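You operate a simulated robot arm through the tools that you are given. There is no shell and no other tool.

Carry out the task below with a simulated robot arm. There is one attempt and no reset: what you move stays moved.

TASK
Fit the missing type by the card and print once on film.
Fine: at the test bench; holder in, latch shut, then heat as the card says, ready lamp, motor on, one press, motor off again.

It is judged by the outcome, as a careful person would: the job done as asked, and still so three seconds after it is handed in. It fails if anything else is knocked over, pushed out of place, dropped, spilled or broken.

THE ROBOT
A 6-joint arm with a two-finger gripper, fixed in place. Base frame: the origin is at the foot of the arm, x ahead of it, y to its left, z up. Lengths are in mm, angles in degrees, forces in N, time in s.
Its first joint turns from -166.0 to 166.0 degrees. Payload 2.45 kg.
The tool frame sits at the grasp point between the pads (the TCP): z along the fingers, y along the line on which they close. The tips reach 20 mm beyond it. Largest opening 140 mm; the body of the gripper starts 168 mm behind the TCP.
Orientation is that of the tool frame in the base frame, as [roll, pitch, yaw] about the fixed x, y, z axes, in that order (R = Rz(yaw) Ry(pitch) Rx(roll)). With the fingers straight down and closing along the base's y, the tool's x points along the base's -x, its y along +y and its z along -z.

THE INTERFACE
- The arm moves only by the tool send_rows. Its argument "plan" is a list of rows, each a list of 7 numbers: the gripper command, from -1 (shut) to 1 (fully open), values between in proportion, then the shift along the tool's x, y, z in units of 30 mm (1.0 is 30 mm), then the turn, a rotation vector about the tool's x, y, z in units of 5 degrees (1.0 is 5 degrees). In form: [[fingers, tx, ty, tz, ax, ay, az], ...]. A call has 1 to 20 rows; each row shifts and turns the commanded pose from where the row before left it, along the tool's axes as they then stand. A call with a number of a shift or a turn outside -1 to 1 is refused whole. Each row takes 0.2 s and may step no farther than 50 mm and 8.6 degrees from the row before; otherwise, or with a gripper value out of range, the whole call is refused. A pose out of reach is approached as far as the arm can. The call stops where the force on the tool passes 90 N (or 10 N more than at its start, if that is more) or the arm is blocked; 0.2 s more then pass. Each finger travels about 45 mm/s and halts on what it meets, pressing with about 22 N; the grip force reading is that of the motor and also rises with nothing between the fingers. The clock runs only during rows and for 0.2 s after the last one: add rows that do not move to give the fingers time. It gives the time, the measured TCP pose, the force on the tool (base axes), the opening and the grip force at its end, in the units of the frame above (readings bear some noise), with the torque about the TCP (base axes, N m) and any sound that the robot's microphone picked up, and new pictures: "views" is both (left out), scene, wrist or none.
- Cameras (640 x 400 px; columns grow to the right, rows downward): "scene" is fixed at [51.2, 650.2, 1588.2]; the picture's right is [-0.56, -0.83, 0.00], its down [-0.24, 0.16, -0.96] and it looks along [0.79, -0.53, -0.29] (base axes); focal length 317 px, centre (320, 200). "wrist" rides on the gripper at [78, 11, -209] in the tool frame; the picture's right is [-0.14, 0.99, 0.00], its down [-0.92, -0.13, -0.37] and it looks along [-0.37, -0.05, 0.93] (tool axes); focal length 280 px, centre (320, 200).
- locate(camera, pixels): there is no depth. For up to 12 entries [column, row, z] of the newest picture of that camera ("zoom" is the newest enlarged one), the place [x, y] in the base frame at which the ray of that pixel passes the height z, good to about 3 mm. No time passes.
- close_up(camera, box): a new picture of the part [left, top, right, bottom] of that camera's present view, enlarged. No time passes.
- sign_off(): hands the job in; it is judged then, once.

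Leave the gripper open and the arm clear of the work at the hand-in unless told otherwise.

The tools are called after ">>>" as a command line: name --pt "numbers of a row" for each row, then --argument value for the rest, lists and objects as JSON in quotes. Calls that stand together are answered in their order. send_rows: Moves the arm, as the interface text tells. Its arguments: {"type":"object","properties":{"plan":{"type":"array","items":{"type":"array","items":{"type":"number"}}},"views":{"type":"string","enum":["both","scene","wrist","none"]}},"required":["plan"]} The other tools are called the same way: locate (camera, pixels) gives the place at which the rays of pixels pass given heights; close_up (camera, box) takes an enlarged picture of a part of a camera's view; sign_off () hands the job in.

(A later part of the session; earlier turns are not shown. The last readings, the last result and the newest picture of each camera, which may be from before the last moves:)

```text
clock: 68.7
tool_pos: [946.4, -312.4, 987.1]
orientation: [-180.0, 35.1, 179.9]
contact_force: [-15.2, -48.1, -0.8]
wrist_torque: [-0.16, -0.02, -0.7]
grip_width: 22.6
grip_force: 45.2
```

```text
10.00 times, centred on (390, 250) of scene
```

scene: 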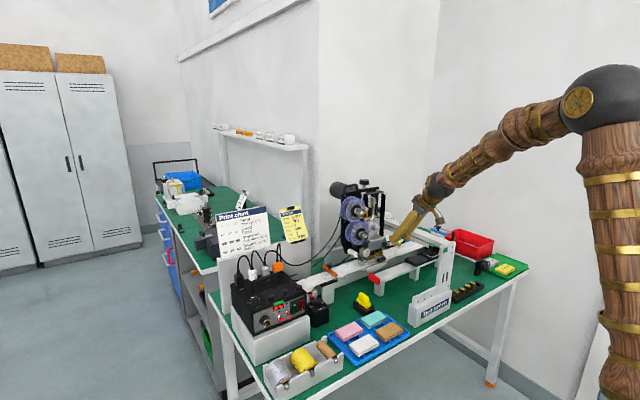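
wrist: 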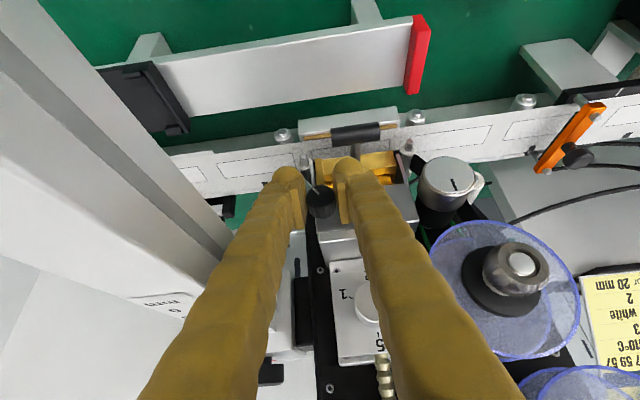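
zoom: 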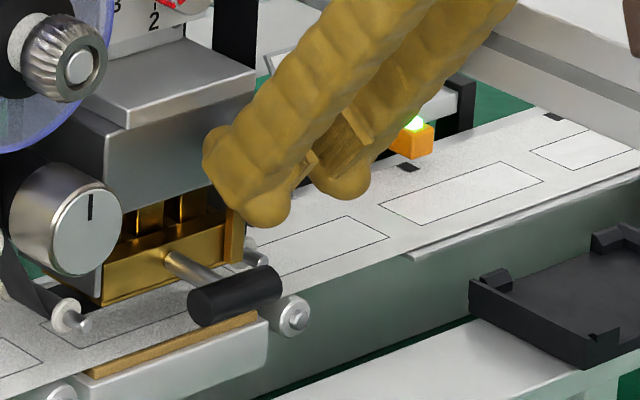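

About 70° turned. I release, back off, lean again and regrip for the last part.

>>> send_rows --pt "-0.51 0 0 0 0 0 0" --pt "-0.51 0 0 0 0 0 0" --pt "-0.51 0 0 -0.5 0 0 0" --pt "-0.45 0 0 -0.75 0 0 0" --pt "-0.45 0 0 -0.75 0 0 0" --pt "-0.45 0 0 0 0 0 0" --views "wrist"

>>> close_up --camera "wrist" --box '[270, 140, 370, 220]'

>>> close_up --camera "scene" --box '[370, 230, 410, 270]'

```text
clock: 70.1
tool_pos: [911.4, -310.1, 1036.1]
orientation: [-180.0, 35.1, 179.8]
contact_force: [0.0, 0.7, 0.5]
wrist_torque: [-0.01, 0.0, 0.01]
grip_width: 38.5
grip_force: 0.0
```

wrist: 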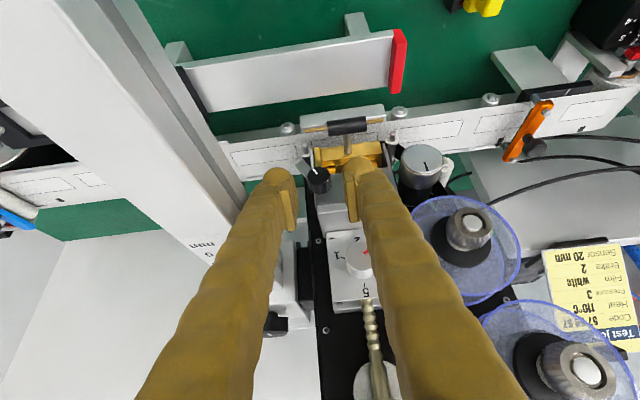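

```text
5.00 times, centred on (320, 180) of wrist
```

zoom: 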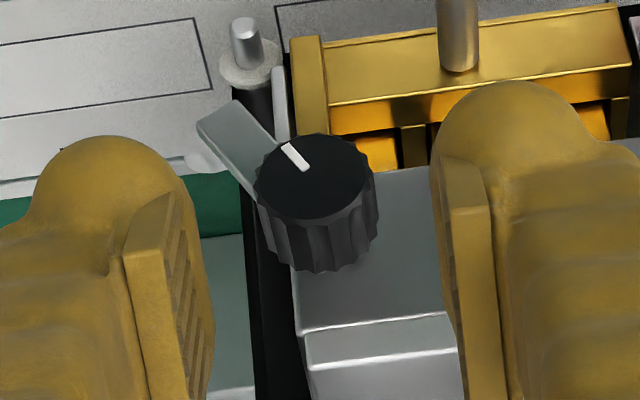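

```text
10.00 times, centred on (390, 250) of scene
```

zoom: 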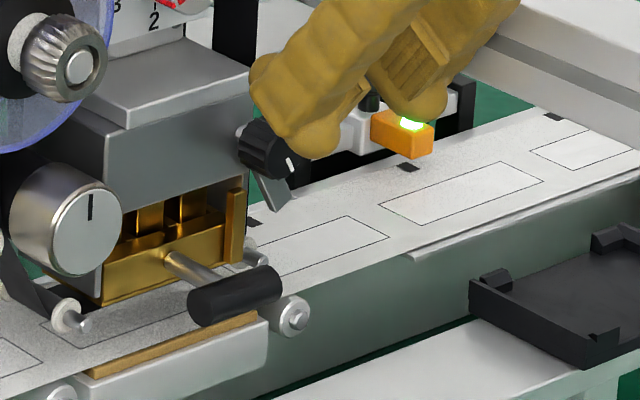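

The bar is ~62° down. Lean to -40°, re-approach, regrip.

>>> send_rows --pt "-0.45 0 0 0 0.819 0 -0.574" --pt "-0.45 0 0 0 0.819 0 -0.574" --pt "-0.45 0 0 0 0.819 0 -0.574" --pt "-0.45 0 0 0 0.819 0 -0.574" --pt "-0.45 0 0 0 0.819 0 -0.574" --pt "-0.45 0 0 0 0.819 0 -0.574" --pt "-0.45 0 0 0 0.819 0 -0.574" --pt "-0.45 0 0 0 0.819 0 -0.574" --pt "-0.45 -0.11 0.525 -0.158 0 0 0" --pt "-0.45 -0.11 0.525 -0.158 0 0 0" --pt "-0.5 0 0 0.5 0 0 0" --pt "-0.5 0 0 0.5 0 0 0" --pt "-0.5 0 0 0.5 0 0 0" --pt "-0.5 0 0 0 0 0 0" --views "wrist"

>>> close_up --camera "wrist" --box '[270, 150, 370, 230]'

```text
clock: 73.1
tool_pos: [938.9, -302.1, 995.6]
orientation: [-134.4, 26.0, -155.8]
contact_force: [-0.6, -0.4, -1.0]
wrist_torque: [0.02, 0.0, 0.0]
grip_width: 34.8
grip_force: 0.0
```

wrist: 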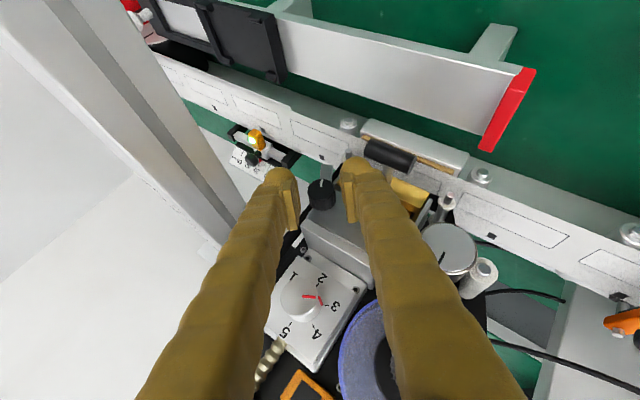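

```text
5.00 times, centred on (320, 190) of wrist
```

zoom: 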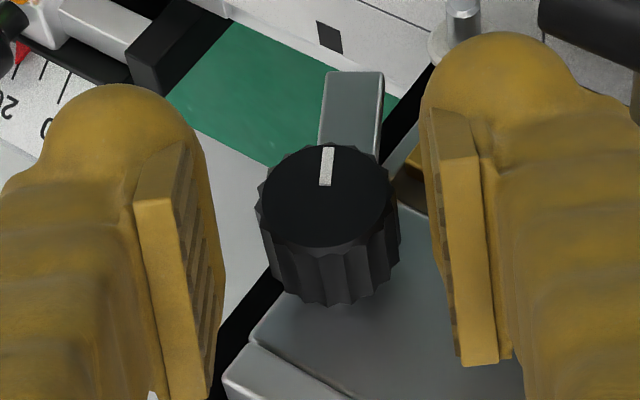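

>>> send_rows --pt "-0.51 0 0 0.25 0 0 0" --pt "-0.51 0 0 0.25 0 0 0" --pt "-0.7 0 0 0 0 0 0" --pt "-1 0 0 0 0 0 0" --pt "-1 0 0 0 0 0 0" --pt "-1 0 0 0 0 0 0" --views "none"

>>> send_rows --pt "-1 0 0.02 0 -0.819 0 0.574" --pt "-1 0 0 0 -0.819 0 0.574" --pt "-1 0 0 0 -0.819 0 0.574" --pt "-1 0 0 0 0 0 0" --views "wrist"

>>> close_up --camera "wrist" --box '[270, 150, 370, 230]'

```text
clock: 74.5
tool_pos: [946.9, -309.8, 985.1]
orientation: [-134.4, 26.1, -155.8]
contact_force: [-0.2, -7.7, -6.8]
wrist_torque: [0.01, 0.08, -0.09]
grip_width: 22.8
grip_force: 45.6
```

```text
clock: 75.5
tool_pos: [945.7, -311.5, 986.5]
orientation: [-150.5, 31.3, -163.5]
contact_force: [1.1, -28.0, 0.3]
wrist_torque: [-0.1, -0.19, -0.27]
grip_width: 22.8
grip_force: 45.2
```

wrist: 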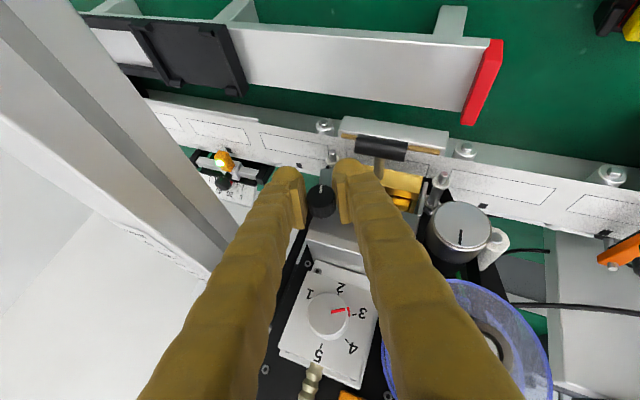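

```text
5.00 times, centred on (320, 190) of wrist
```

zoom: 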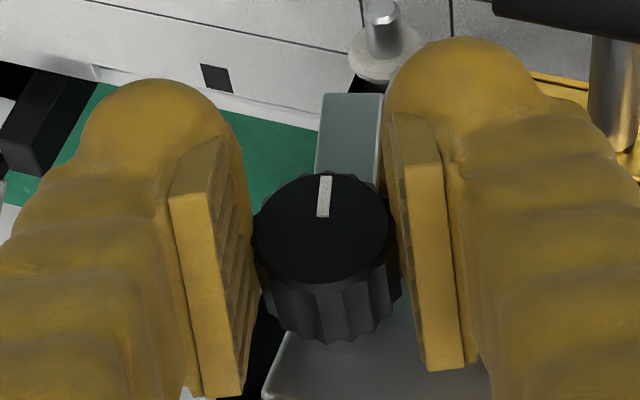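

>>> send_rows --pt "-1 0 -0.045 0 0 0 0" --pt "-1 0 0 0 -0.819 0 0.574" --pt "-1 0 0 0 -0.819 0 0.574" --pt "-1 0 0 0 0 0 0" --views "none"

>>> close_up --camera "wrist" --box '[270, 150, 370, 230]'

>>> close_up --camera "scene" --box '[370, 230, 410, 270]'

```text
clock: 76.5
tool_pos: [946.2, -310.8, 985.4]
orientation: [-162.0, 33.7, -169.9]
contact_force: [-1.2, 1.7, -3.5]
wrist_torque: [-0.01, -0.07, 0.1]
grip_width: 22.3
grip_force: 44.7
```

```text
5.00 times, centred on (320, 190) of wrist
```

zoom: 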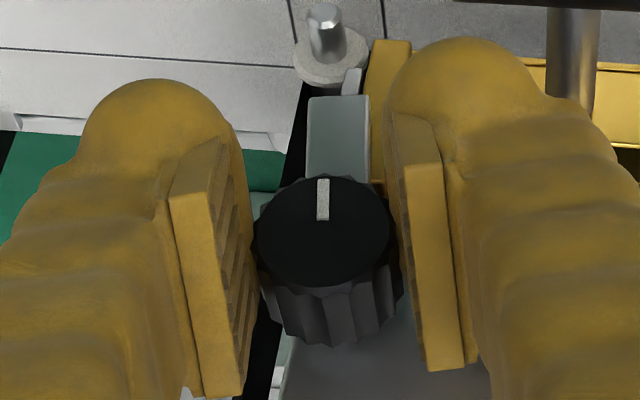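

```text
10.00 times, centred on (390, 250) of scene
```

zoom: 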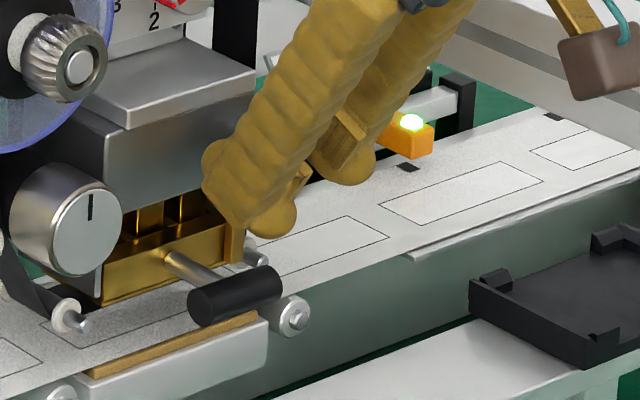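

The bar is coming in front of the tab. Continue the last 15°.

>>> send_rows --pt "-1 0 0 0 -0.819 0 0.574" --pt "-1 0 0 0 -0.819 0 0.574" --pt "-1 0 0 0 0 0 0" --views "none"

>>> send_rows --pt "-1 0 0 0 -0.819 0 0.574" --pt "-1 0 0 0 0 0 0" --views "wrist"

>>> close_up --camera "wrist" --box '[270, 150, 370, 230]'

```text
clock: 77.3
tool_pos: [945.7, -311.0, 986.9]
orientation: [-174.0, 35.0, -176.6]
contact_force: [-5.5, -22.7, 1.1]
wrist_torque: [-0.27, -0.07, -0.27]
grip_width: 22.6
grip_force: 45.1
```

```text
clock: 77.9
tool_pos: [946.4, -311.4, 987.3]
orientation: [179.9, 35.1, 179.9]
contact_force: [-7.1, -36.9, 1.9]
wrist_torque: [-0.33, 0.0, -0.4]
grip_width: 22.7
grip_force: 45.1
```

wrist: 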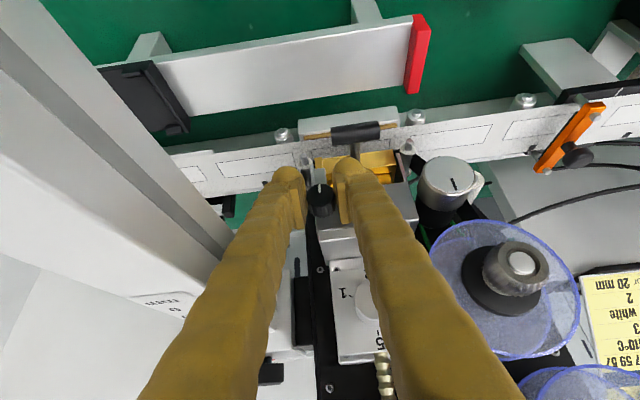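

```text
5.00 times, centred on (320, 190) of wrist
```

zoom: 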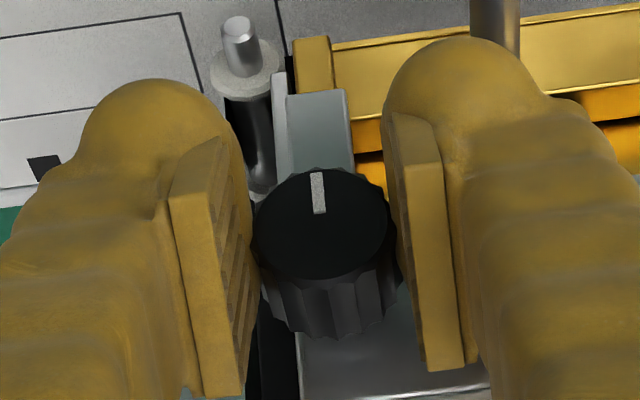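

The bar now hangs vertical in front of the tab and the torque rises (stop reached). I release, back off, and inspect.

>>> send_rows --pt "-0.51 0 0 0 0 0 0" --pt "-0.51 0 0 0 0 0 0" --pt "-0.51 0 0 -0.5 0 0 0" --pt "-0.45 0 0 -0.75 0 0 0" --pt "-0.45 0 0 -1 0 0 0" --pt "-0.45 0 0 -1 0 0 0" --pt "-0.45 0 0 -1 0 0 0"

>>> close_up --camera "wrist" --box '[250, 110, 390, 220]'

>>> close_up --camera "scene" --box '[370, 235, 400, 260]'

```text
clock: 79.5
tool_pos: [872.9, -309.6, 1090.6]
orientation: [179.9, 34.9, 179.9]
contact_force: [0.0, 1.1, 0.5]
wrist_torque: [0.0, -0.02, -0.01]
grip_width: 38.7
grip_force: 0.1
```

scene: 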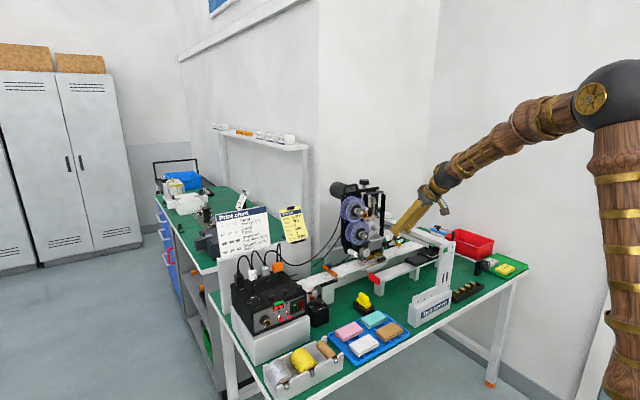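
wrist: 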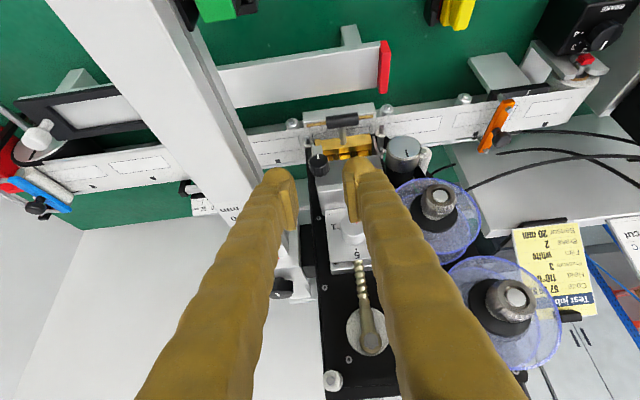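

```text
3.64 times, centred on (320, 165) of wrist
```

zoom: 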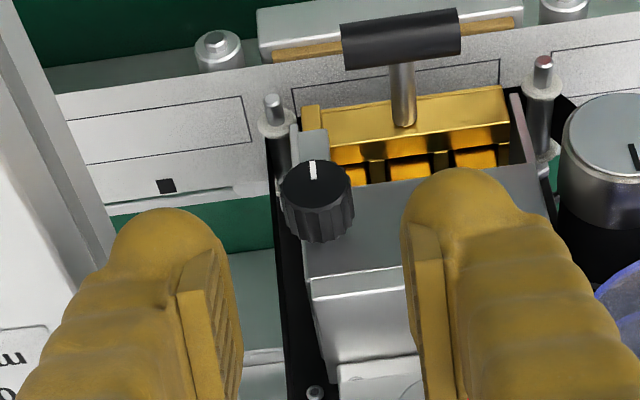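

```text
16.00 times, centred on (385, 248) of scene
```

zoom: 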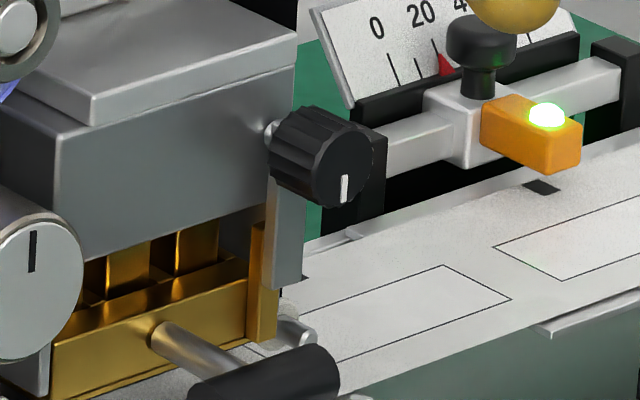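

The latch bar hangs vertically over the tab: latch shut. Now I level the tool, retreat, and travel to the control box at +y.

>>> send_rows --pt "-0.45 0 0 0 0 1 0" --pt "-0.45 0 0 0 0 1 0" --pt "-0.45 0 0 0 0 1 0" --pt "-0.45 0 0 0 0 1 0" --pt "-0.45 0 0 0 0 1 0" --pt "-0.45 0 0 0 0 1 0" --pt "-0.45 0 0 0 0 1 0" --pt "-0.45 1 0 -0.5 0 0 0" --pt "-0.45 1 0 -0.5 0 0 0" --pt "-0.45 1 0.5 -0.5 0 0 0" --pt "-0.45 1 0.5 -0.5 0 0 0" --pt "-0.45 1 0.5 -0.5 0 0 0" --pt "-0.45 1 0.5 -0.5 0 0 0" --views "none"

>>> send_rows --pt "-0.45 0 1 0 0 0 0" --pt "-0.45 0 1 0 0 0 0" --pt "-0.45 0 1 0 0 0 0" --pt "-0.45 0 1 0 0 0 0" --pt "-0.45 0 1 0 0 0 0" --pt "-0.45 0 1 0 0 0 0" --pt "-0.45 0 1 0 0 0 0" --pt "-0.45 0 1 0 0 0 0" --pt "-0.45 0 1 0 0 0 0" --pt "-0.45 0 1 0 0 0 0" --pt "-0.45 0 1 0 0 0 0" --pt "-0.45 0 1 0 0 0 0" --pt "-0.45 0 1 0 0 0 0" --pt "-0.45 0 1 0 0 0 0" --pt "-0.45 0 1 0 0 0 0" --pt "-0.45 0 1 0 0 0 0"

```text
clock: 82.3
tool_pos: [693.1, -250.1, 1180.8]
orientation: [-179.9, 0.0, -180.0]
contact_force: [-0.3, 0.2, 0.2]
wrist_torque: [0.03, 0.05, 0.0]
grip_width: 38.4
grip_force: 0.2
```

```text
clock: 85.7
tool_pos: [692.4, 230.1, 1180.9]
orientation: [180.0, 0.0, 179.9]
contact_force: [0.3, -0.7, -0.3]
wrist_torque: [-0.01, 0.0, -0.01]
grip_width: 38.5
grip_force: 0.0
```

scene: 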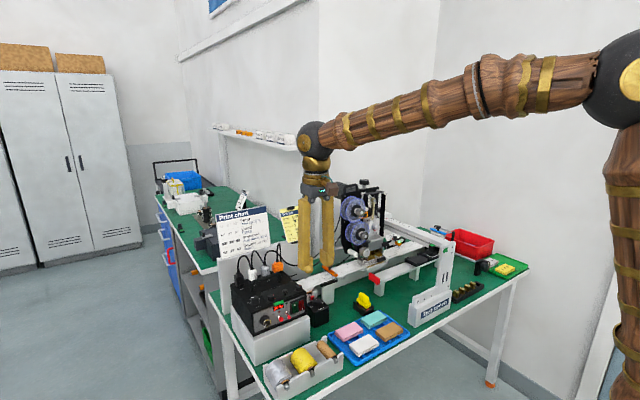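
wrist: 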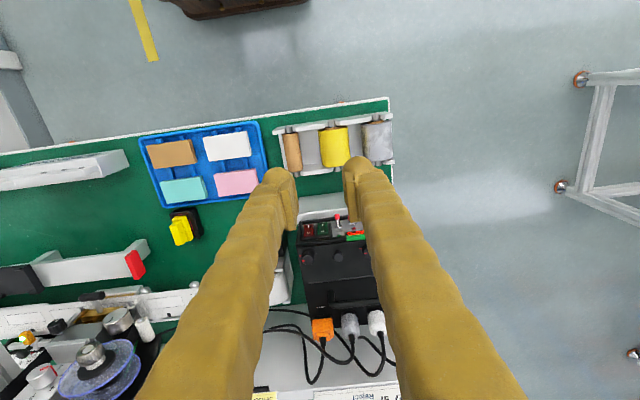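

>>> close_up --camera "wrist" --box '[280, 190, 380, 270]'

>>> close_up --camera "scene" --box '[250, 285, 310, 340]'

```text
5.00 times, centred on (330, 230) of wrist
```

zoom: 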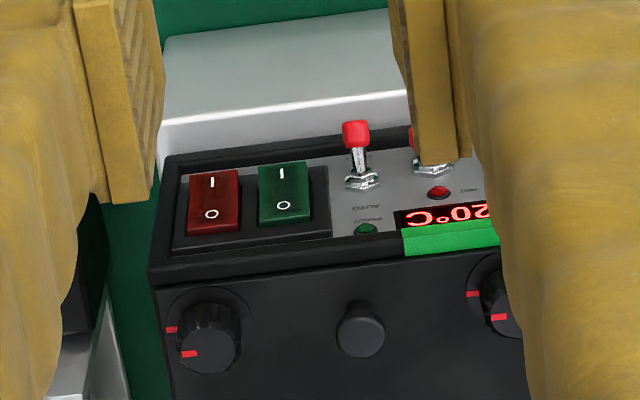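

```text
7.27 times, centred on (280, 312) of scene
```

zoom: 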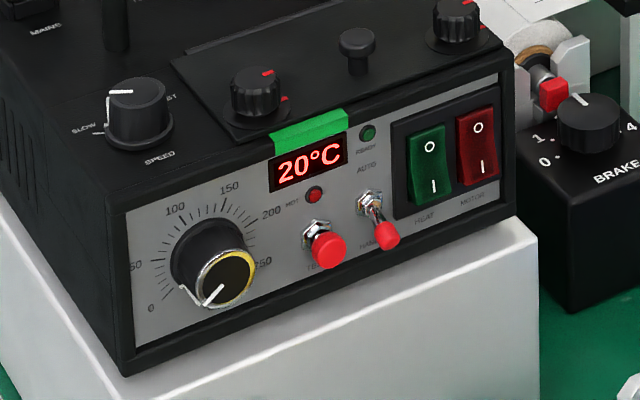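

I triangulate the switch marks, the toggle tip and others on the panel.

>>> locate --camera "wrist" --pixels '[[322.6, 231, 900], [322.6, 231, 950], [322.4, 224.6, 900], [322.4, 224.6, 950], [308.2, 232.8, 900], [308.2, 232.8, 950], [308.4, 226.4, 900], [308.4, 226.4, 950], [337, 216.4, 900], [337, 216.4, 950]]'

>>> locate --camera "scene" --pixels '[[295.1, 304.6, 900], [295.1, 304.6, 950], [295.5, 310.1, 900], [295.5, 310.1, 950], [301.7, 302.1, 900], [301.7, 302.1, 950], [302.3, 307.3, 900], [302.3, 307.3, 950], [289.2, 316.8, 900], [289.2, 316.8, 950]]'

```text
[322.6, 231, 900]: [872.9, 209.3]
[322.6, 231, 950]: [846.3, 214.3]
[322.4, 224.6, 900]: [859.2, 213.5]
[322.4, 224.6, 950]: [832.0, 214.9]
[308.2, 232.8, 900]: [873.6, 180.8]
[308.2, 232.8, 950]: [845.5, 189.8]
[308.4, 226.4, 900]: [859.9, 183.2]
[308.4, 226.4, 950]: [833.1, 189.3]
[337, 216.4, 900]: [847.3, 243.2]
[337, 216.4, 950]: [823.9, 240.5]
```

```text
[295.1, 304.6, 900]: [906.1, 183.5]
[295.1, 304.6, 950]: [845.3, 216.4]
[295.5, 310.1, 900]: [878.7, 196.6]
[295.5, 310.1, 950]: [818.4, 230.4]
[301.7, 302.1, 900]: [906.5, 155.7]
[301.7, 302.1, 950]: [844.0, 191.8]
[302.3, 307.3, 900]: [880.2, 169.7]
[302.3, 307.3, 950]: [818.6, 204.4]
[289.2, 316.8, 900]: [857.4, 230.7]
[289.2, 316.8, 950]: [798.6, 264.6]
```

Panel is vertical at x≈847: HEAT switch marks at y≈214 (O z≈947, | z≈928), MOTOR at y≈188, toggle already on HAND. For a frontal look at the panel, I tilt the tool forward 65° and descend in front of it.

>>> send_rows --pt "1 0 0 0 0 -1 0" --pt "1 0 0 0 0 -1 0" --pt "1 0 0 0 0 -1 0" --pt "1 0 0 0 0 -1 0" --pt "1 0 0 0 0 -1 0" --pt "1 0 0 0 0 -1 0" --pt "1 0 0 0 0 -1 0" --pt "1 0 0 0 0 -1 0" --pt "1 0 0 0 0 -1 0" --pt "1 0 0 0 0 -1 0" --pt "1 0 0 0 0 -1 0" --pt "1 0 0 0 0 -1 0" --pt "1 0 0 0 0 -1 0" --views "none"

>>> send_rows --pt "1 0.929 0.1875 0.434 0 0 0" --pt "1 0.929 0.1875 0.434 0 0 0" --pt "1 0.929 0.1875 0.434 0 0 0" --pt "1 0.929 0.1875 0.434 0 0 0" --pt "1 0.929 0.1875 0.434 0 0 0" --pt "1 0.929 0.1875 0.434 0 0 0" --pt "1 0.929 0.1875 0.434 0 0 0" --pt "1 0.929 0.1875 0.434 0 0 0"

>>> close_up --camera "wrist" --box '[200, 120, 440, 280]'

```text
clock: 88.5
tool_pos: [693.5, 231.5, 1180.8]
orientation: [180.0, 64.9, -179.9]
contact_force: [-0.2, 0.0, -0.4]
wrist_torque: [0.03, 0.02, -0.03]
grip_width: 139.9
grip_force: 0.2
```

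```text
clock: 90.3
tool_pos: [693.4, 274.7, 934.7]
orientation: [179.8, 65.0, 179.9]
contact_force: [-0.1, 0.3, 0.4]
wrist_torque: [0.01, -0.02, -0.01]
grip_width: 140.1
grip_force: 0.0
```

scene: 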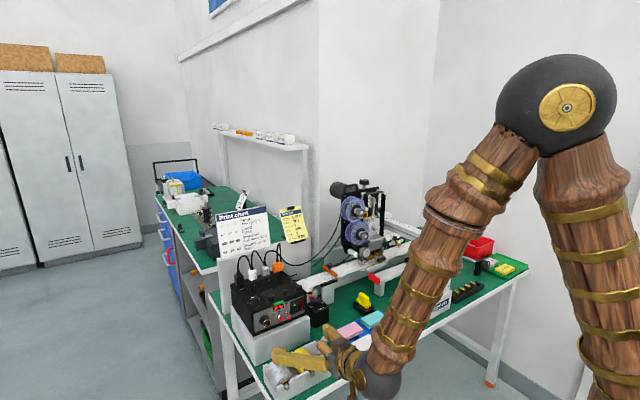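
wrist: 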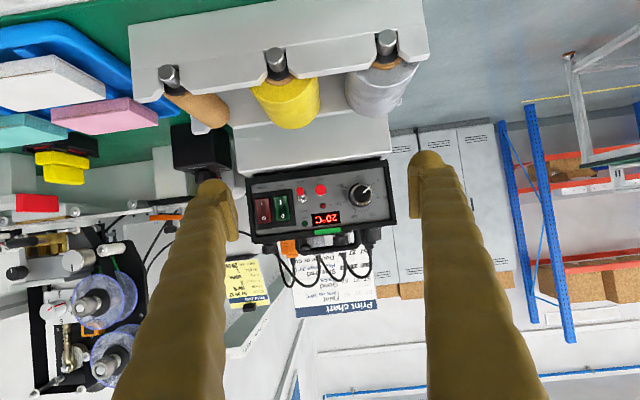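

```text
2.50 times, centred on (320, 200) of wrist
```

zoom: 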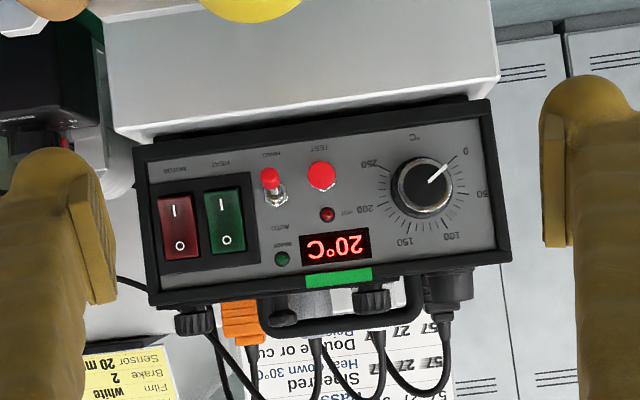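

An excellent frontal (upside-down) view. I zoom onto the temperature dial.

>>> close_up --camera "wrist" --box '[330, 165, 390, 220]'

>>> close_up --camera "wrist" --box '[250, 170, 350, 240]'

```text
7.27 times, centred on (360, 192) of wrist
```

zoom: 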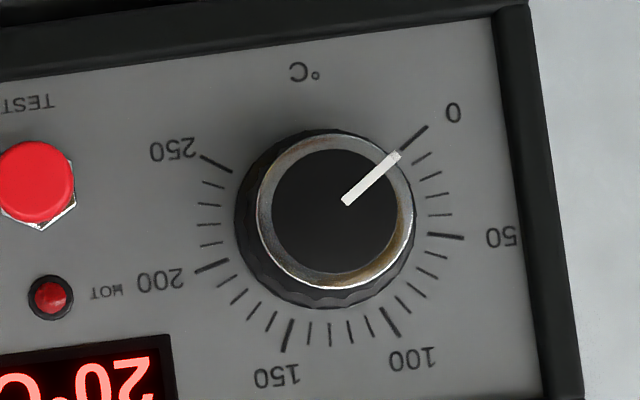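

```text
5.71 times, centred on (300, 205) of wrist
```

zoom: 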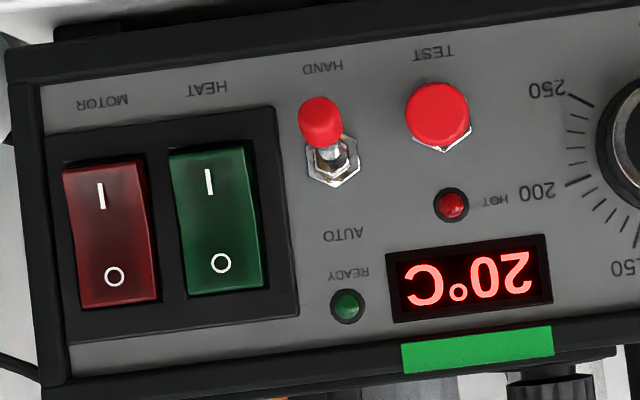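

The dial: 0 at lower-left, about 1°/unit clockwise; 110 is the first minor tick past 100. Knob axis ≈ (y 321.7, z 930.5), face x≈834. I check the bezel depth around it before gripping.

>>> close_up --camera "scene" --box '[248, 300, 283, 338]'

>>> close_up --camera "wrist" --box '[240, 150, 400, 250]'

```text
10.53 times, centred on (266, 319) of scene
```

zoom: 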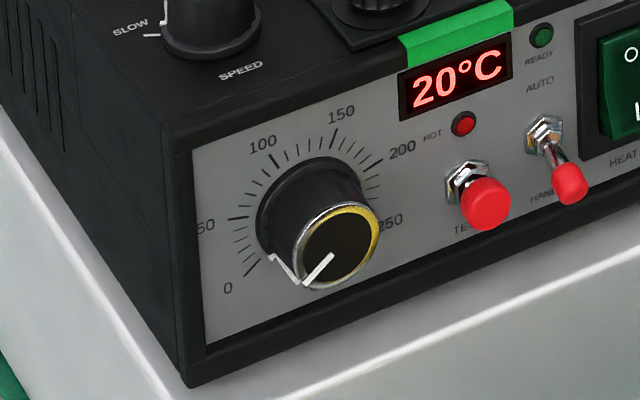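

```text
4.00 times, centred on (320, 200) of wrist
```

zoom: 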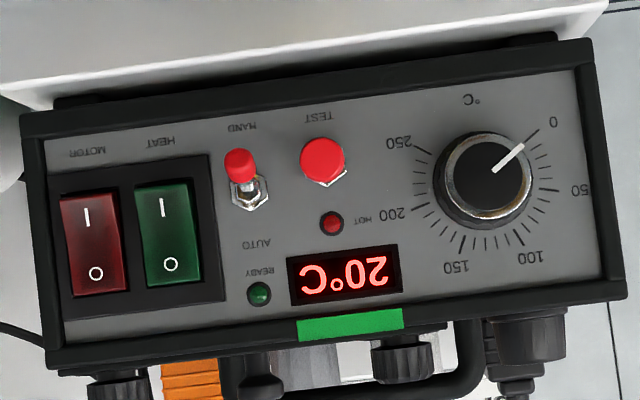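

The knob protrudes ~20 mm. I keep the 25° downward tilt, lean -28° about the dial axis, narrow to ~50 mm and go to a pre-grasp 80 mm before the dial.

>>> send_rows --pt "0 0 0 0 0.3944 0 -0.8459" --pt "-0.2 0 0 0 0.3944 0 -0.8459" --pt "-0.286 0 0 0 0.3944 0 -0.8459" --pt "-0.286 0 0 0 0.3944 0 -0.8459" --pt "-0.286 0 0 0 0.3944 0 -0.8459" --pt "-0.286 0 0 0 0.3944 0 -0.8459" --pt "-0.286 -0.783 0.483 0.31 0 0 0" --pt "-0.286 -0.783 0.483 0.31 0 0 0" --pt "-0.286 -0.783 0.483 0.31 0 0 0" --pt "-0.286 0 0 0 0 0 0"

>>> close_up --camera "wrist" --box '[250, 140, 390, 250]'

```text
clock: 92.5
tool_pos: [748.3, 338.5, 960.5]
orientation: [-128.5, 53.2, -134.8]
contact_force: [0.0, 0.1, 0.1]
wrist_torque: [0.0, 0.02, 0.05]
grip_width: 50.0
grip_force: 0.0
```

scene: 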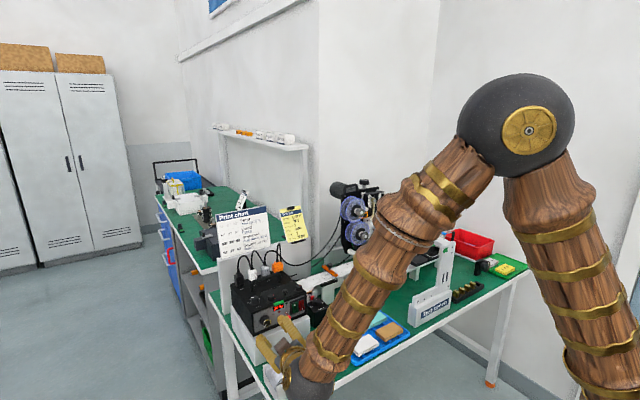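
wrist: 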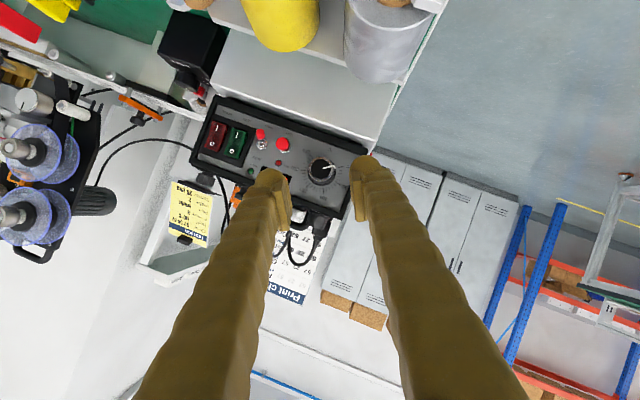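

```text
3.64 times, centred on (320, 195) of wrist
```

zoom: 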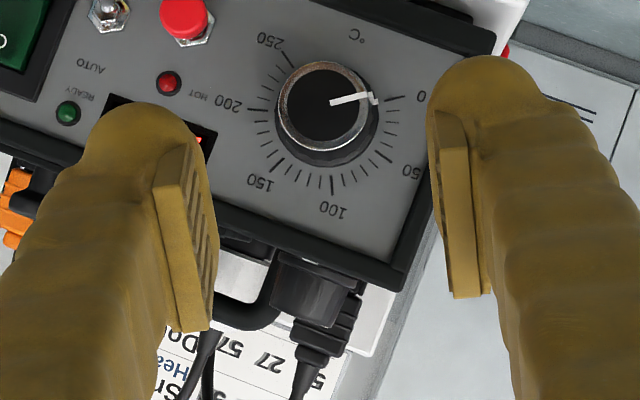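

Well aligned laterally. Advance 55 mm and check.

>>> send_rows --pt "-0.286 0 0 0.6 0 0 0" --pt "-0.286 0 0 0.6 0 0 0" --pt "-0.286 0 0 0.6 0 0 0" --pt "-0.286 0 0 0 0 0 0" --views "wrist"

>>> close_up --camera "wrist" --box '[260, 140, 380, 240]'

>>> close_up --camera "scene" --box '[240, 295, 310, 350]'

```text
clock: 93.5
tool_pos: [796.7, 327.6, 941.5]
orientation: [-128.5, 53.2, -134.8]
contact_force: [0.2, 1.0, -0.1]
wrist_torque: [0.02, -0.01, 0.0]
grip_width: 50.0
grip_force: 0.0
```

wrist: 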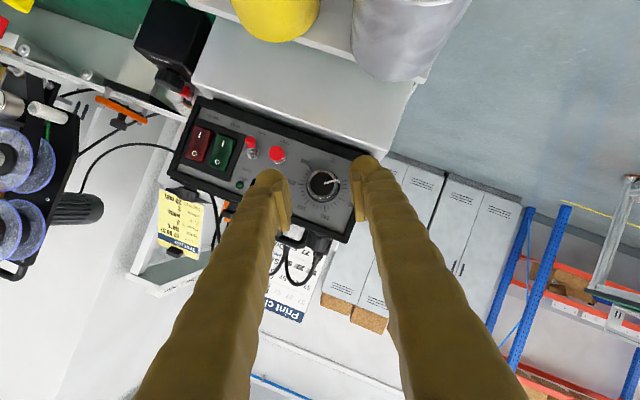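

```text
4.00 times, centred on (320, 190) of wrist
```

zoom: 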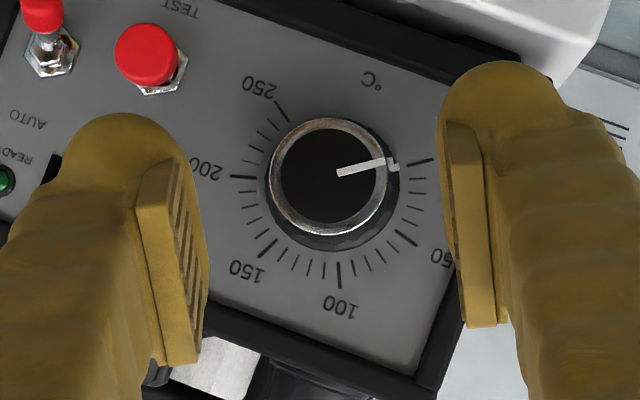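

```text
7.27 times, centred on (275, 322) of scene
```

zoom: 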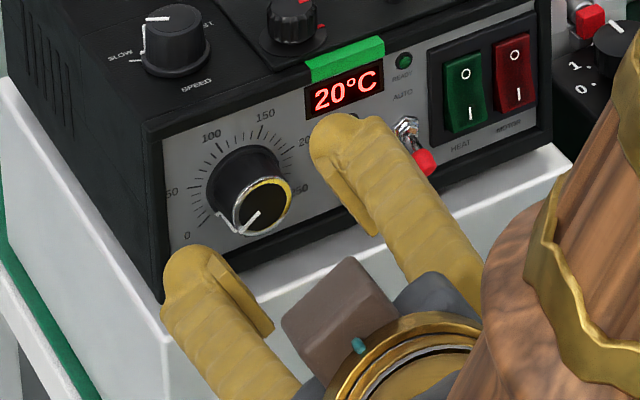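

Straddling the dial. Advance the remaining 26 mm gently.

>>> send_rows --pt "-0.35 0 0 0.4 0 0 0" --pt "-0.35 0 0 0.3 0 0 0" --pt "-0.35 0 0 0.17 0 0 0" --pt "-0.35 0 0 0 0 0 0" --views "wrist"

>>> close_up --camera "wrist" --box '[260, 150, 380, 250]'

```text
clock: 94.5
tool_pos: [821.1, 321.7, 929.7]
orientation: [-128.5, 53.2, -134.8]
contact_force: [-0.1, -0.3, 0.3]
wrist_torque: [0.01, -0.01, -0.03]
grip_width: 45.3
grip_force: 0.1
```

wrist: 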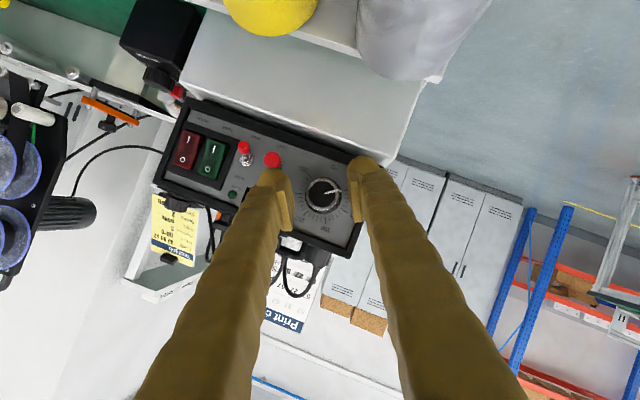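

```text
4.00 times, centred on (320, 200) of wrist
```

zoom: 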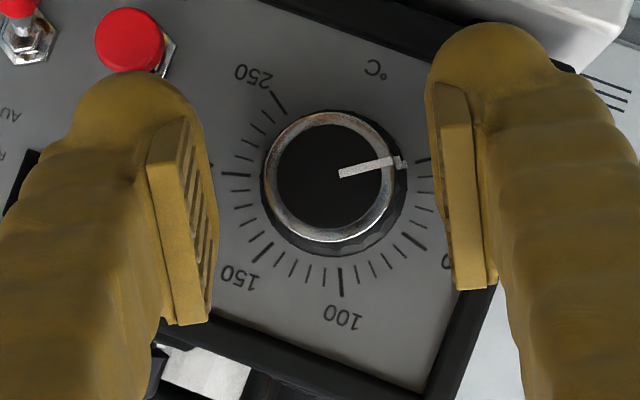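

No contact. Close on the dial.

>>> send_rows --pt "-0.6 0 0 0 0 0 0" --pt "-1 0 0 0 0 0 0" --pt "-1 0 0 0 0 0 0" --pt "-1 0 0 0 0 0 0" --views "wrist"

>>> close_up --camera "wrist" --box '[260, 150, 380, 250]'

```text
clock: 95.5
tool_pos: [821.2, 322.2, 931.0]
orientation: [-128.4, 53.3, -134.8]
contact_force: [5.4, 26.9, -7.7]
wrist_torque: [0.02, 0.12, 0.15]
grip_width: 25.0
grip_force: 44.8
```

wrist: 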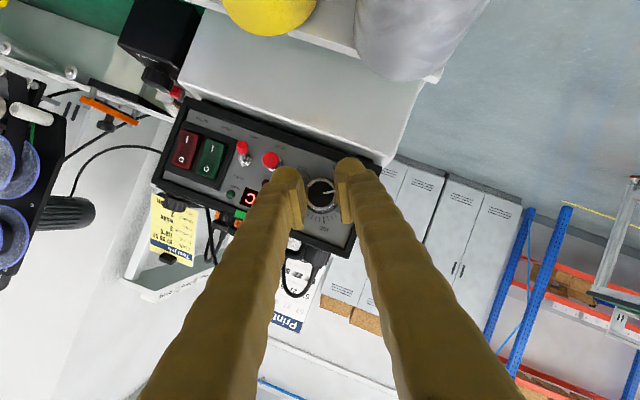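

```text
4.00 times, centred on (320, 200) of wrist
```

zoom: 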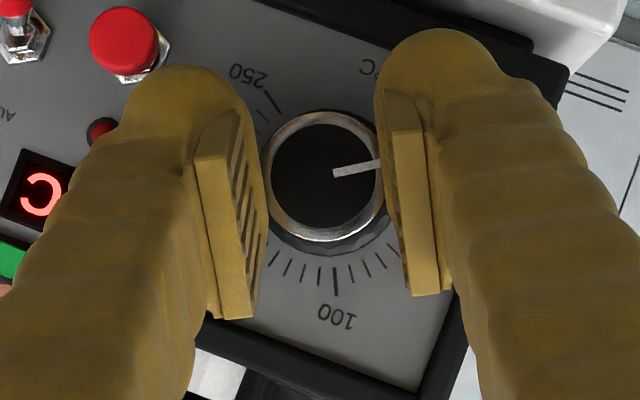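

Gripped at 25 mm. Re-centre by 1.7 mm and turn clockwise, first 15°.

>>> send_rows --pt "-1 0 0.057 0 0 0 0" --pt "-1 0 0 0 -0.4226 0 0.9063" --pt "-1 0 0 0 -0.4226 0 0.9063" --pt "-1 0 0 0 -0.4226 0 0.9063" --pt "-1 0 0 0 0 0 0" --views "wrist"

>>> close_up --camera "wrist" --box '[260, 150, 380, 250]'

```text
clock: 96.7
tool_pos: [821.3, 323.0, 930.8]
orientation: [-151.4, 62.1, -154.4]
contact_force: [-16.8, -16.5, 10.8]
wrist_torque: [-0.04, -0.09, -0.59]
grip_width: 24.5
grip_force: 45.1
```

wrist: 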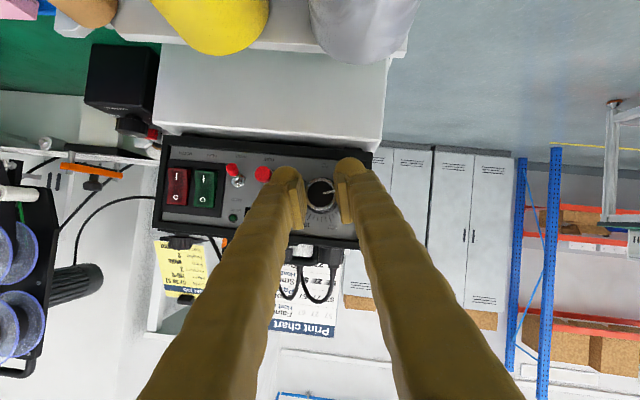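

```text
4.00 times, centred on (320, 200) of wrist
```

zoom: 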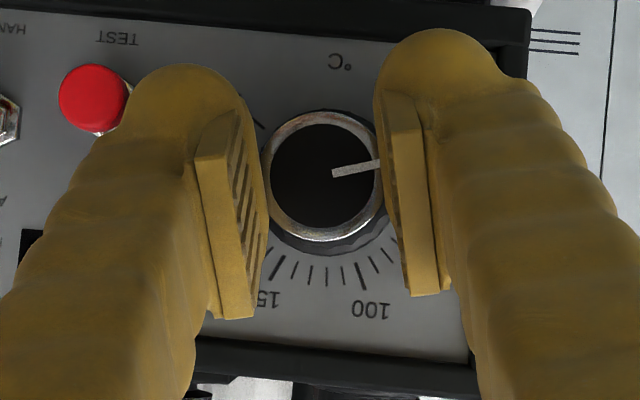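

>>> send_rows --pt "-1 0.014 -0.025 -0.03 0 0 0" --pt "-1 0 0 0 -0.4226 0 0.9063" --pt "-1 0 0 0 -0.4226 0 0.9063" --pt "-1 0 0 0 -0.4226 0 0.9063" --pt "-1 0 0 0 0 0 0" --views "none"

>>> close_up --camera "wrist" --box '[260, 150, 380, 250]'

```text
clock: 97.9
tool_pos: [818.9, 321.2, 930.8]
orientation: [175.2, 64.9, 175.3]
contact_force: [-30.6, -32.2, 23.9]
wrist_torque: [-0.06, -0.4, -0.76]
grip_width: 23.1
grip_force: 45.3
```

```text
4.00 times, centred on (320, 200) of wrist
```

zoom: 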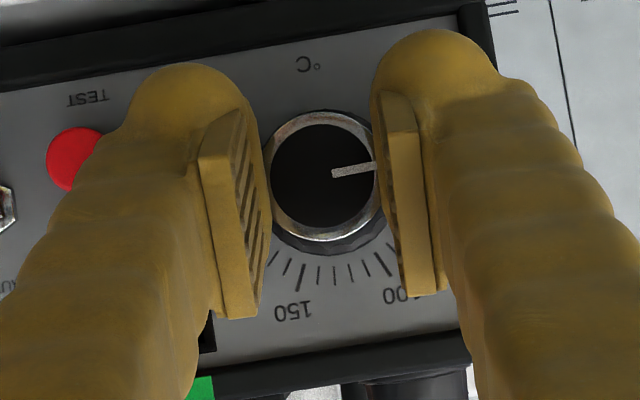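

The dial has turned 30°, but the pads are riding on the tapered front rim. I open, go ~7 mm deeper along +x, and regrip.

>>> send_rows --pt "-0.45 0 0 0 0 0 0" --pt "-0.45 0 0 0 0 0 0" --pt "-0.45 0 0 0 0 0 0" --views "none"

>>> close_up --camera "wrist" --box '[260, 150, 380, 250]'

>>> send_rows --pt "-0.45 -0.0845 0 0.181 0 0 0" --pt "-0.45 -0.02 0 0.04 0 0 0" --pt "-0.45 0 0 0 0 0 0" --views "wrist"

>>> close_up --camera "wrist" --box '[260, 150, 380, 250]'

```text
clock: 98.7
tool_pos: [820.3, 322.4, 929.3]
orientation: [175.3, 64.9, 175.7]
contact_force: [-0.3, 0.3, 0.2]
wrist_torque: [-0.03, -0.02, -0.01]
grip_width: 38.5
grip_force: 0.1
```

```text
4.00 times, centred on (320, 200) of wrist
```

zoom: 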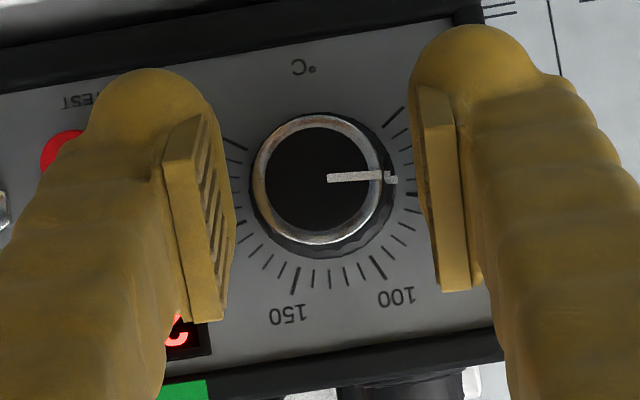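

```text
clock: 99.5
tool_pos: [828.1, 323.0, 929.8]
orientation: [175.3, 64.9, 175.7]
contact_force: [0.4, -0.2, 0.2]
wrist_torque: [0.0, 0.0, 0.03]
grip_width: 38.5
grip_force: 0.1
```

wrist: 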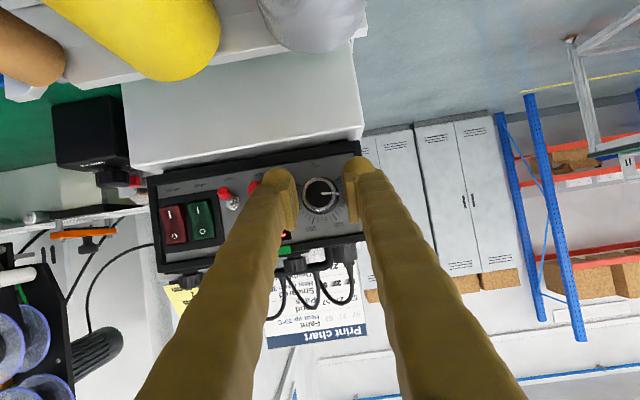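

```text
4.00 times, centred on (320, 200) of wrist
```

zoom: 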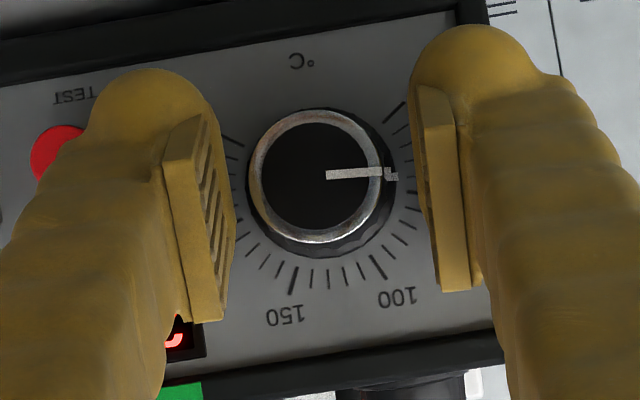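

No contact, good depth. I rotate back 30° with fingers open (recentering slightly), then grip again for a longer stroke.

>>> send_rows --pt "-0.4 0 -0.05 0 0 0 0" --pt "-0.4 0 0 0 0.4226 0 -0.9063" --pt "-0.4 0 0 0 0.4226 0 -0.9063" --pt "-0.4 0 0 0 0.4226 0 -0.9063" --pt "-0.4 0 0 0 0.4226 0 -0.9063" --pt "-0.4 0 0 0 0.4226 0 -0.9063" --pt "-0.4 0 0 0 0.4226 0 -0.9063" --pt "-0.4 0 0 0 0 0 0" --views "none"

>>> close_up --camera "wrist" --box '[260, 150, 380, 250]'

>>> send_rows --pt "-0.6 0 0 0 0 0 0" --pt "-1 0 0 0 0 0 0" --pt "-1 0 0 0 0 0 0" --pt "-1 0 0 0 0 0 0" --views "wrist"

>>> close_up --camera "wrist" --box '[260, 150, 380, 250]'

```text
clock: 101.3
tool_pos: [828.2, 320.8, 928.7]
orientation: [-128.5, 53.1, -134.8]
contact_force: [0.2, -0.6, 0.4]
wrist_torque: [0.01, 0.01, 0.04]
grip_width: 42.0
grip_force: 0.0
```

```text
4.00 times, centred on (320, 200) of wrist
```

zoom: 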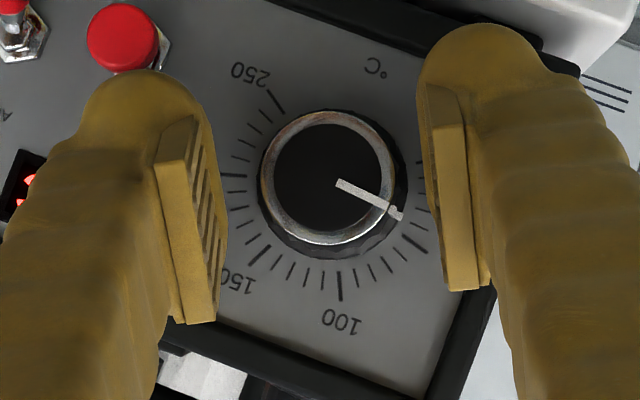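

```text
clock: 102.3
tool_pos: [828.0, 322.1, 929.6]
orientation: [-128.5, 53.0, -134.9]
contact_force: [5.4, 24.3, -10.0]
wrist_torque: [0.08, 0.1, 0.31]
grip_width: 26.9
grip_force: 44.8
```

wrist: 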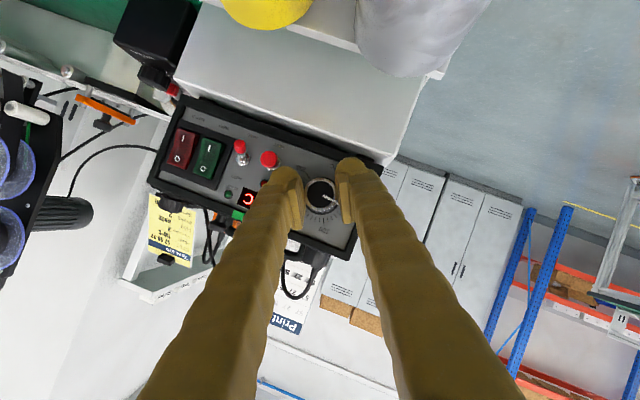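

```text
4.00 times, centred on (320, 200) of wrist
```

zoom: 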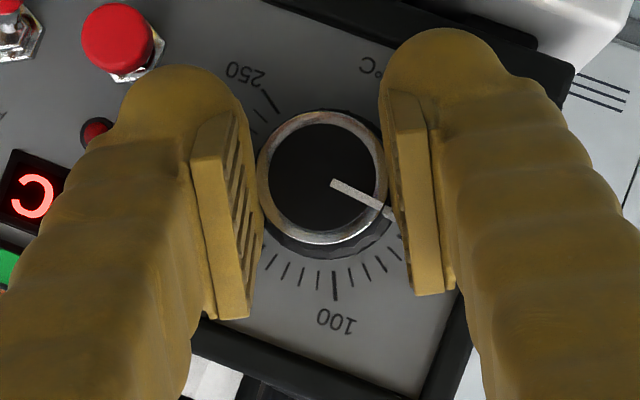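

Gripped at 26.9 mm. Turn 30°.

>>> send_rows --pt "-1 0 0.05 0 0 0 0" --pt "-1 0 0 0 -0.4226 0 0.9063" --pt "-1 0 0 0 -0.4226 0 0.9063" --pt "-1 0 0 0 -0.4226 0 0.9063" --pt "-1 0 0 0 -0.4226 0 0.9063" --pt "-1 0 0 0 0 0 0" --views "none"

>>> close_up --camera "wrist" --box '[260, 150, 380, 250]'

```text
clock: 103.7
tool_pos: [827.3, 323.2, 929.8]
orientation: [-161.6, 63.9, -163.6]
contact_force: [-2.2, -0.7, 1.3]
wrist_torque: [-0.01, -0.08, -0.03]
grip_width: 26.4
grip_force: 44.8
```

```text
4.00 times, centred on (320, 200) of wrist
```

zoom: 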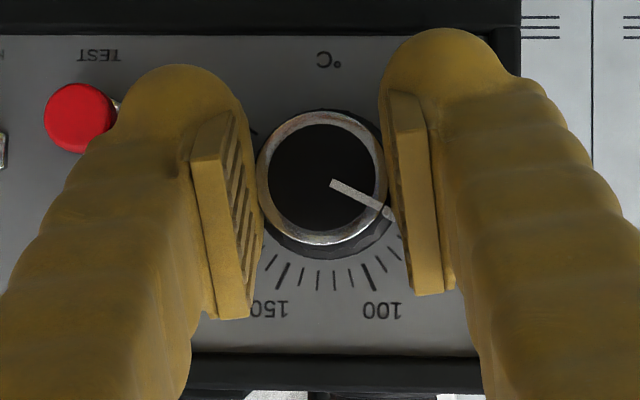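

Follows smoothly with low force. Continue 25°.

>>> send_rows --pt "-1 0 0 0 -0.4226 0 0.9063" --pt "-1 0 0 0 -0.4226 0 0.9063" --pt "-1 0 0 0 -0.4226 0 0.9063" --pt "-1 0 0 0 -0.4226 0 0.9063" --pt "-1 0 0 0 -0.4226 0 0.9063" --pt "-1 0 0 0 0 0 0" --views "none"

>>> close_up --camera "wrist" --box '[260, 150, 380, 250]'

```text
clock: 105.1
tool_pos: [828.2, 322.2, 928.2]
orientation: [164.2, 64.0, 165.5]
contact_force: [-9.4, -28.7, 5.1]
wrist_torque: [-0.04, 0.0, -0.39]
grip_width: 26.6
grip_force: 45.1
out of reach, approached as far as the arm can: row 4, 5
```

```text
4.00 times, centred on (320, 200) of wrist
```

zoom: 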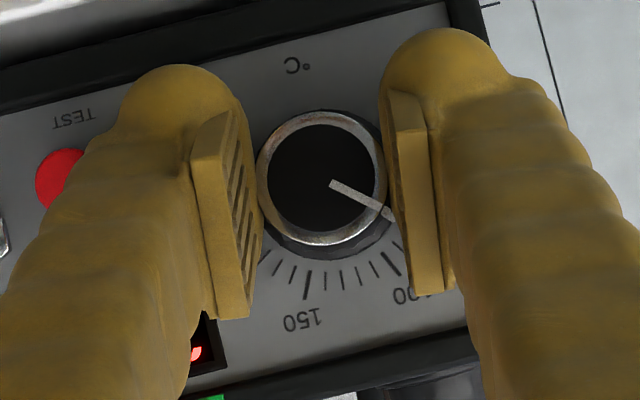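

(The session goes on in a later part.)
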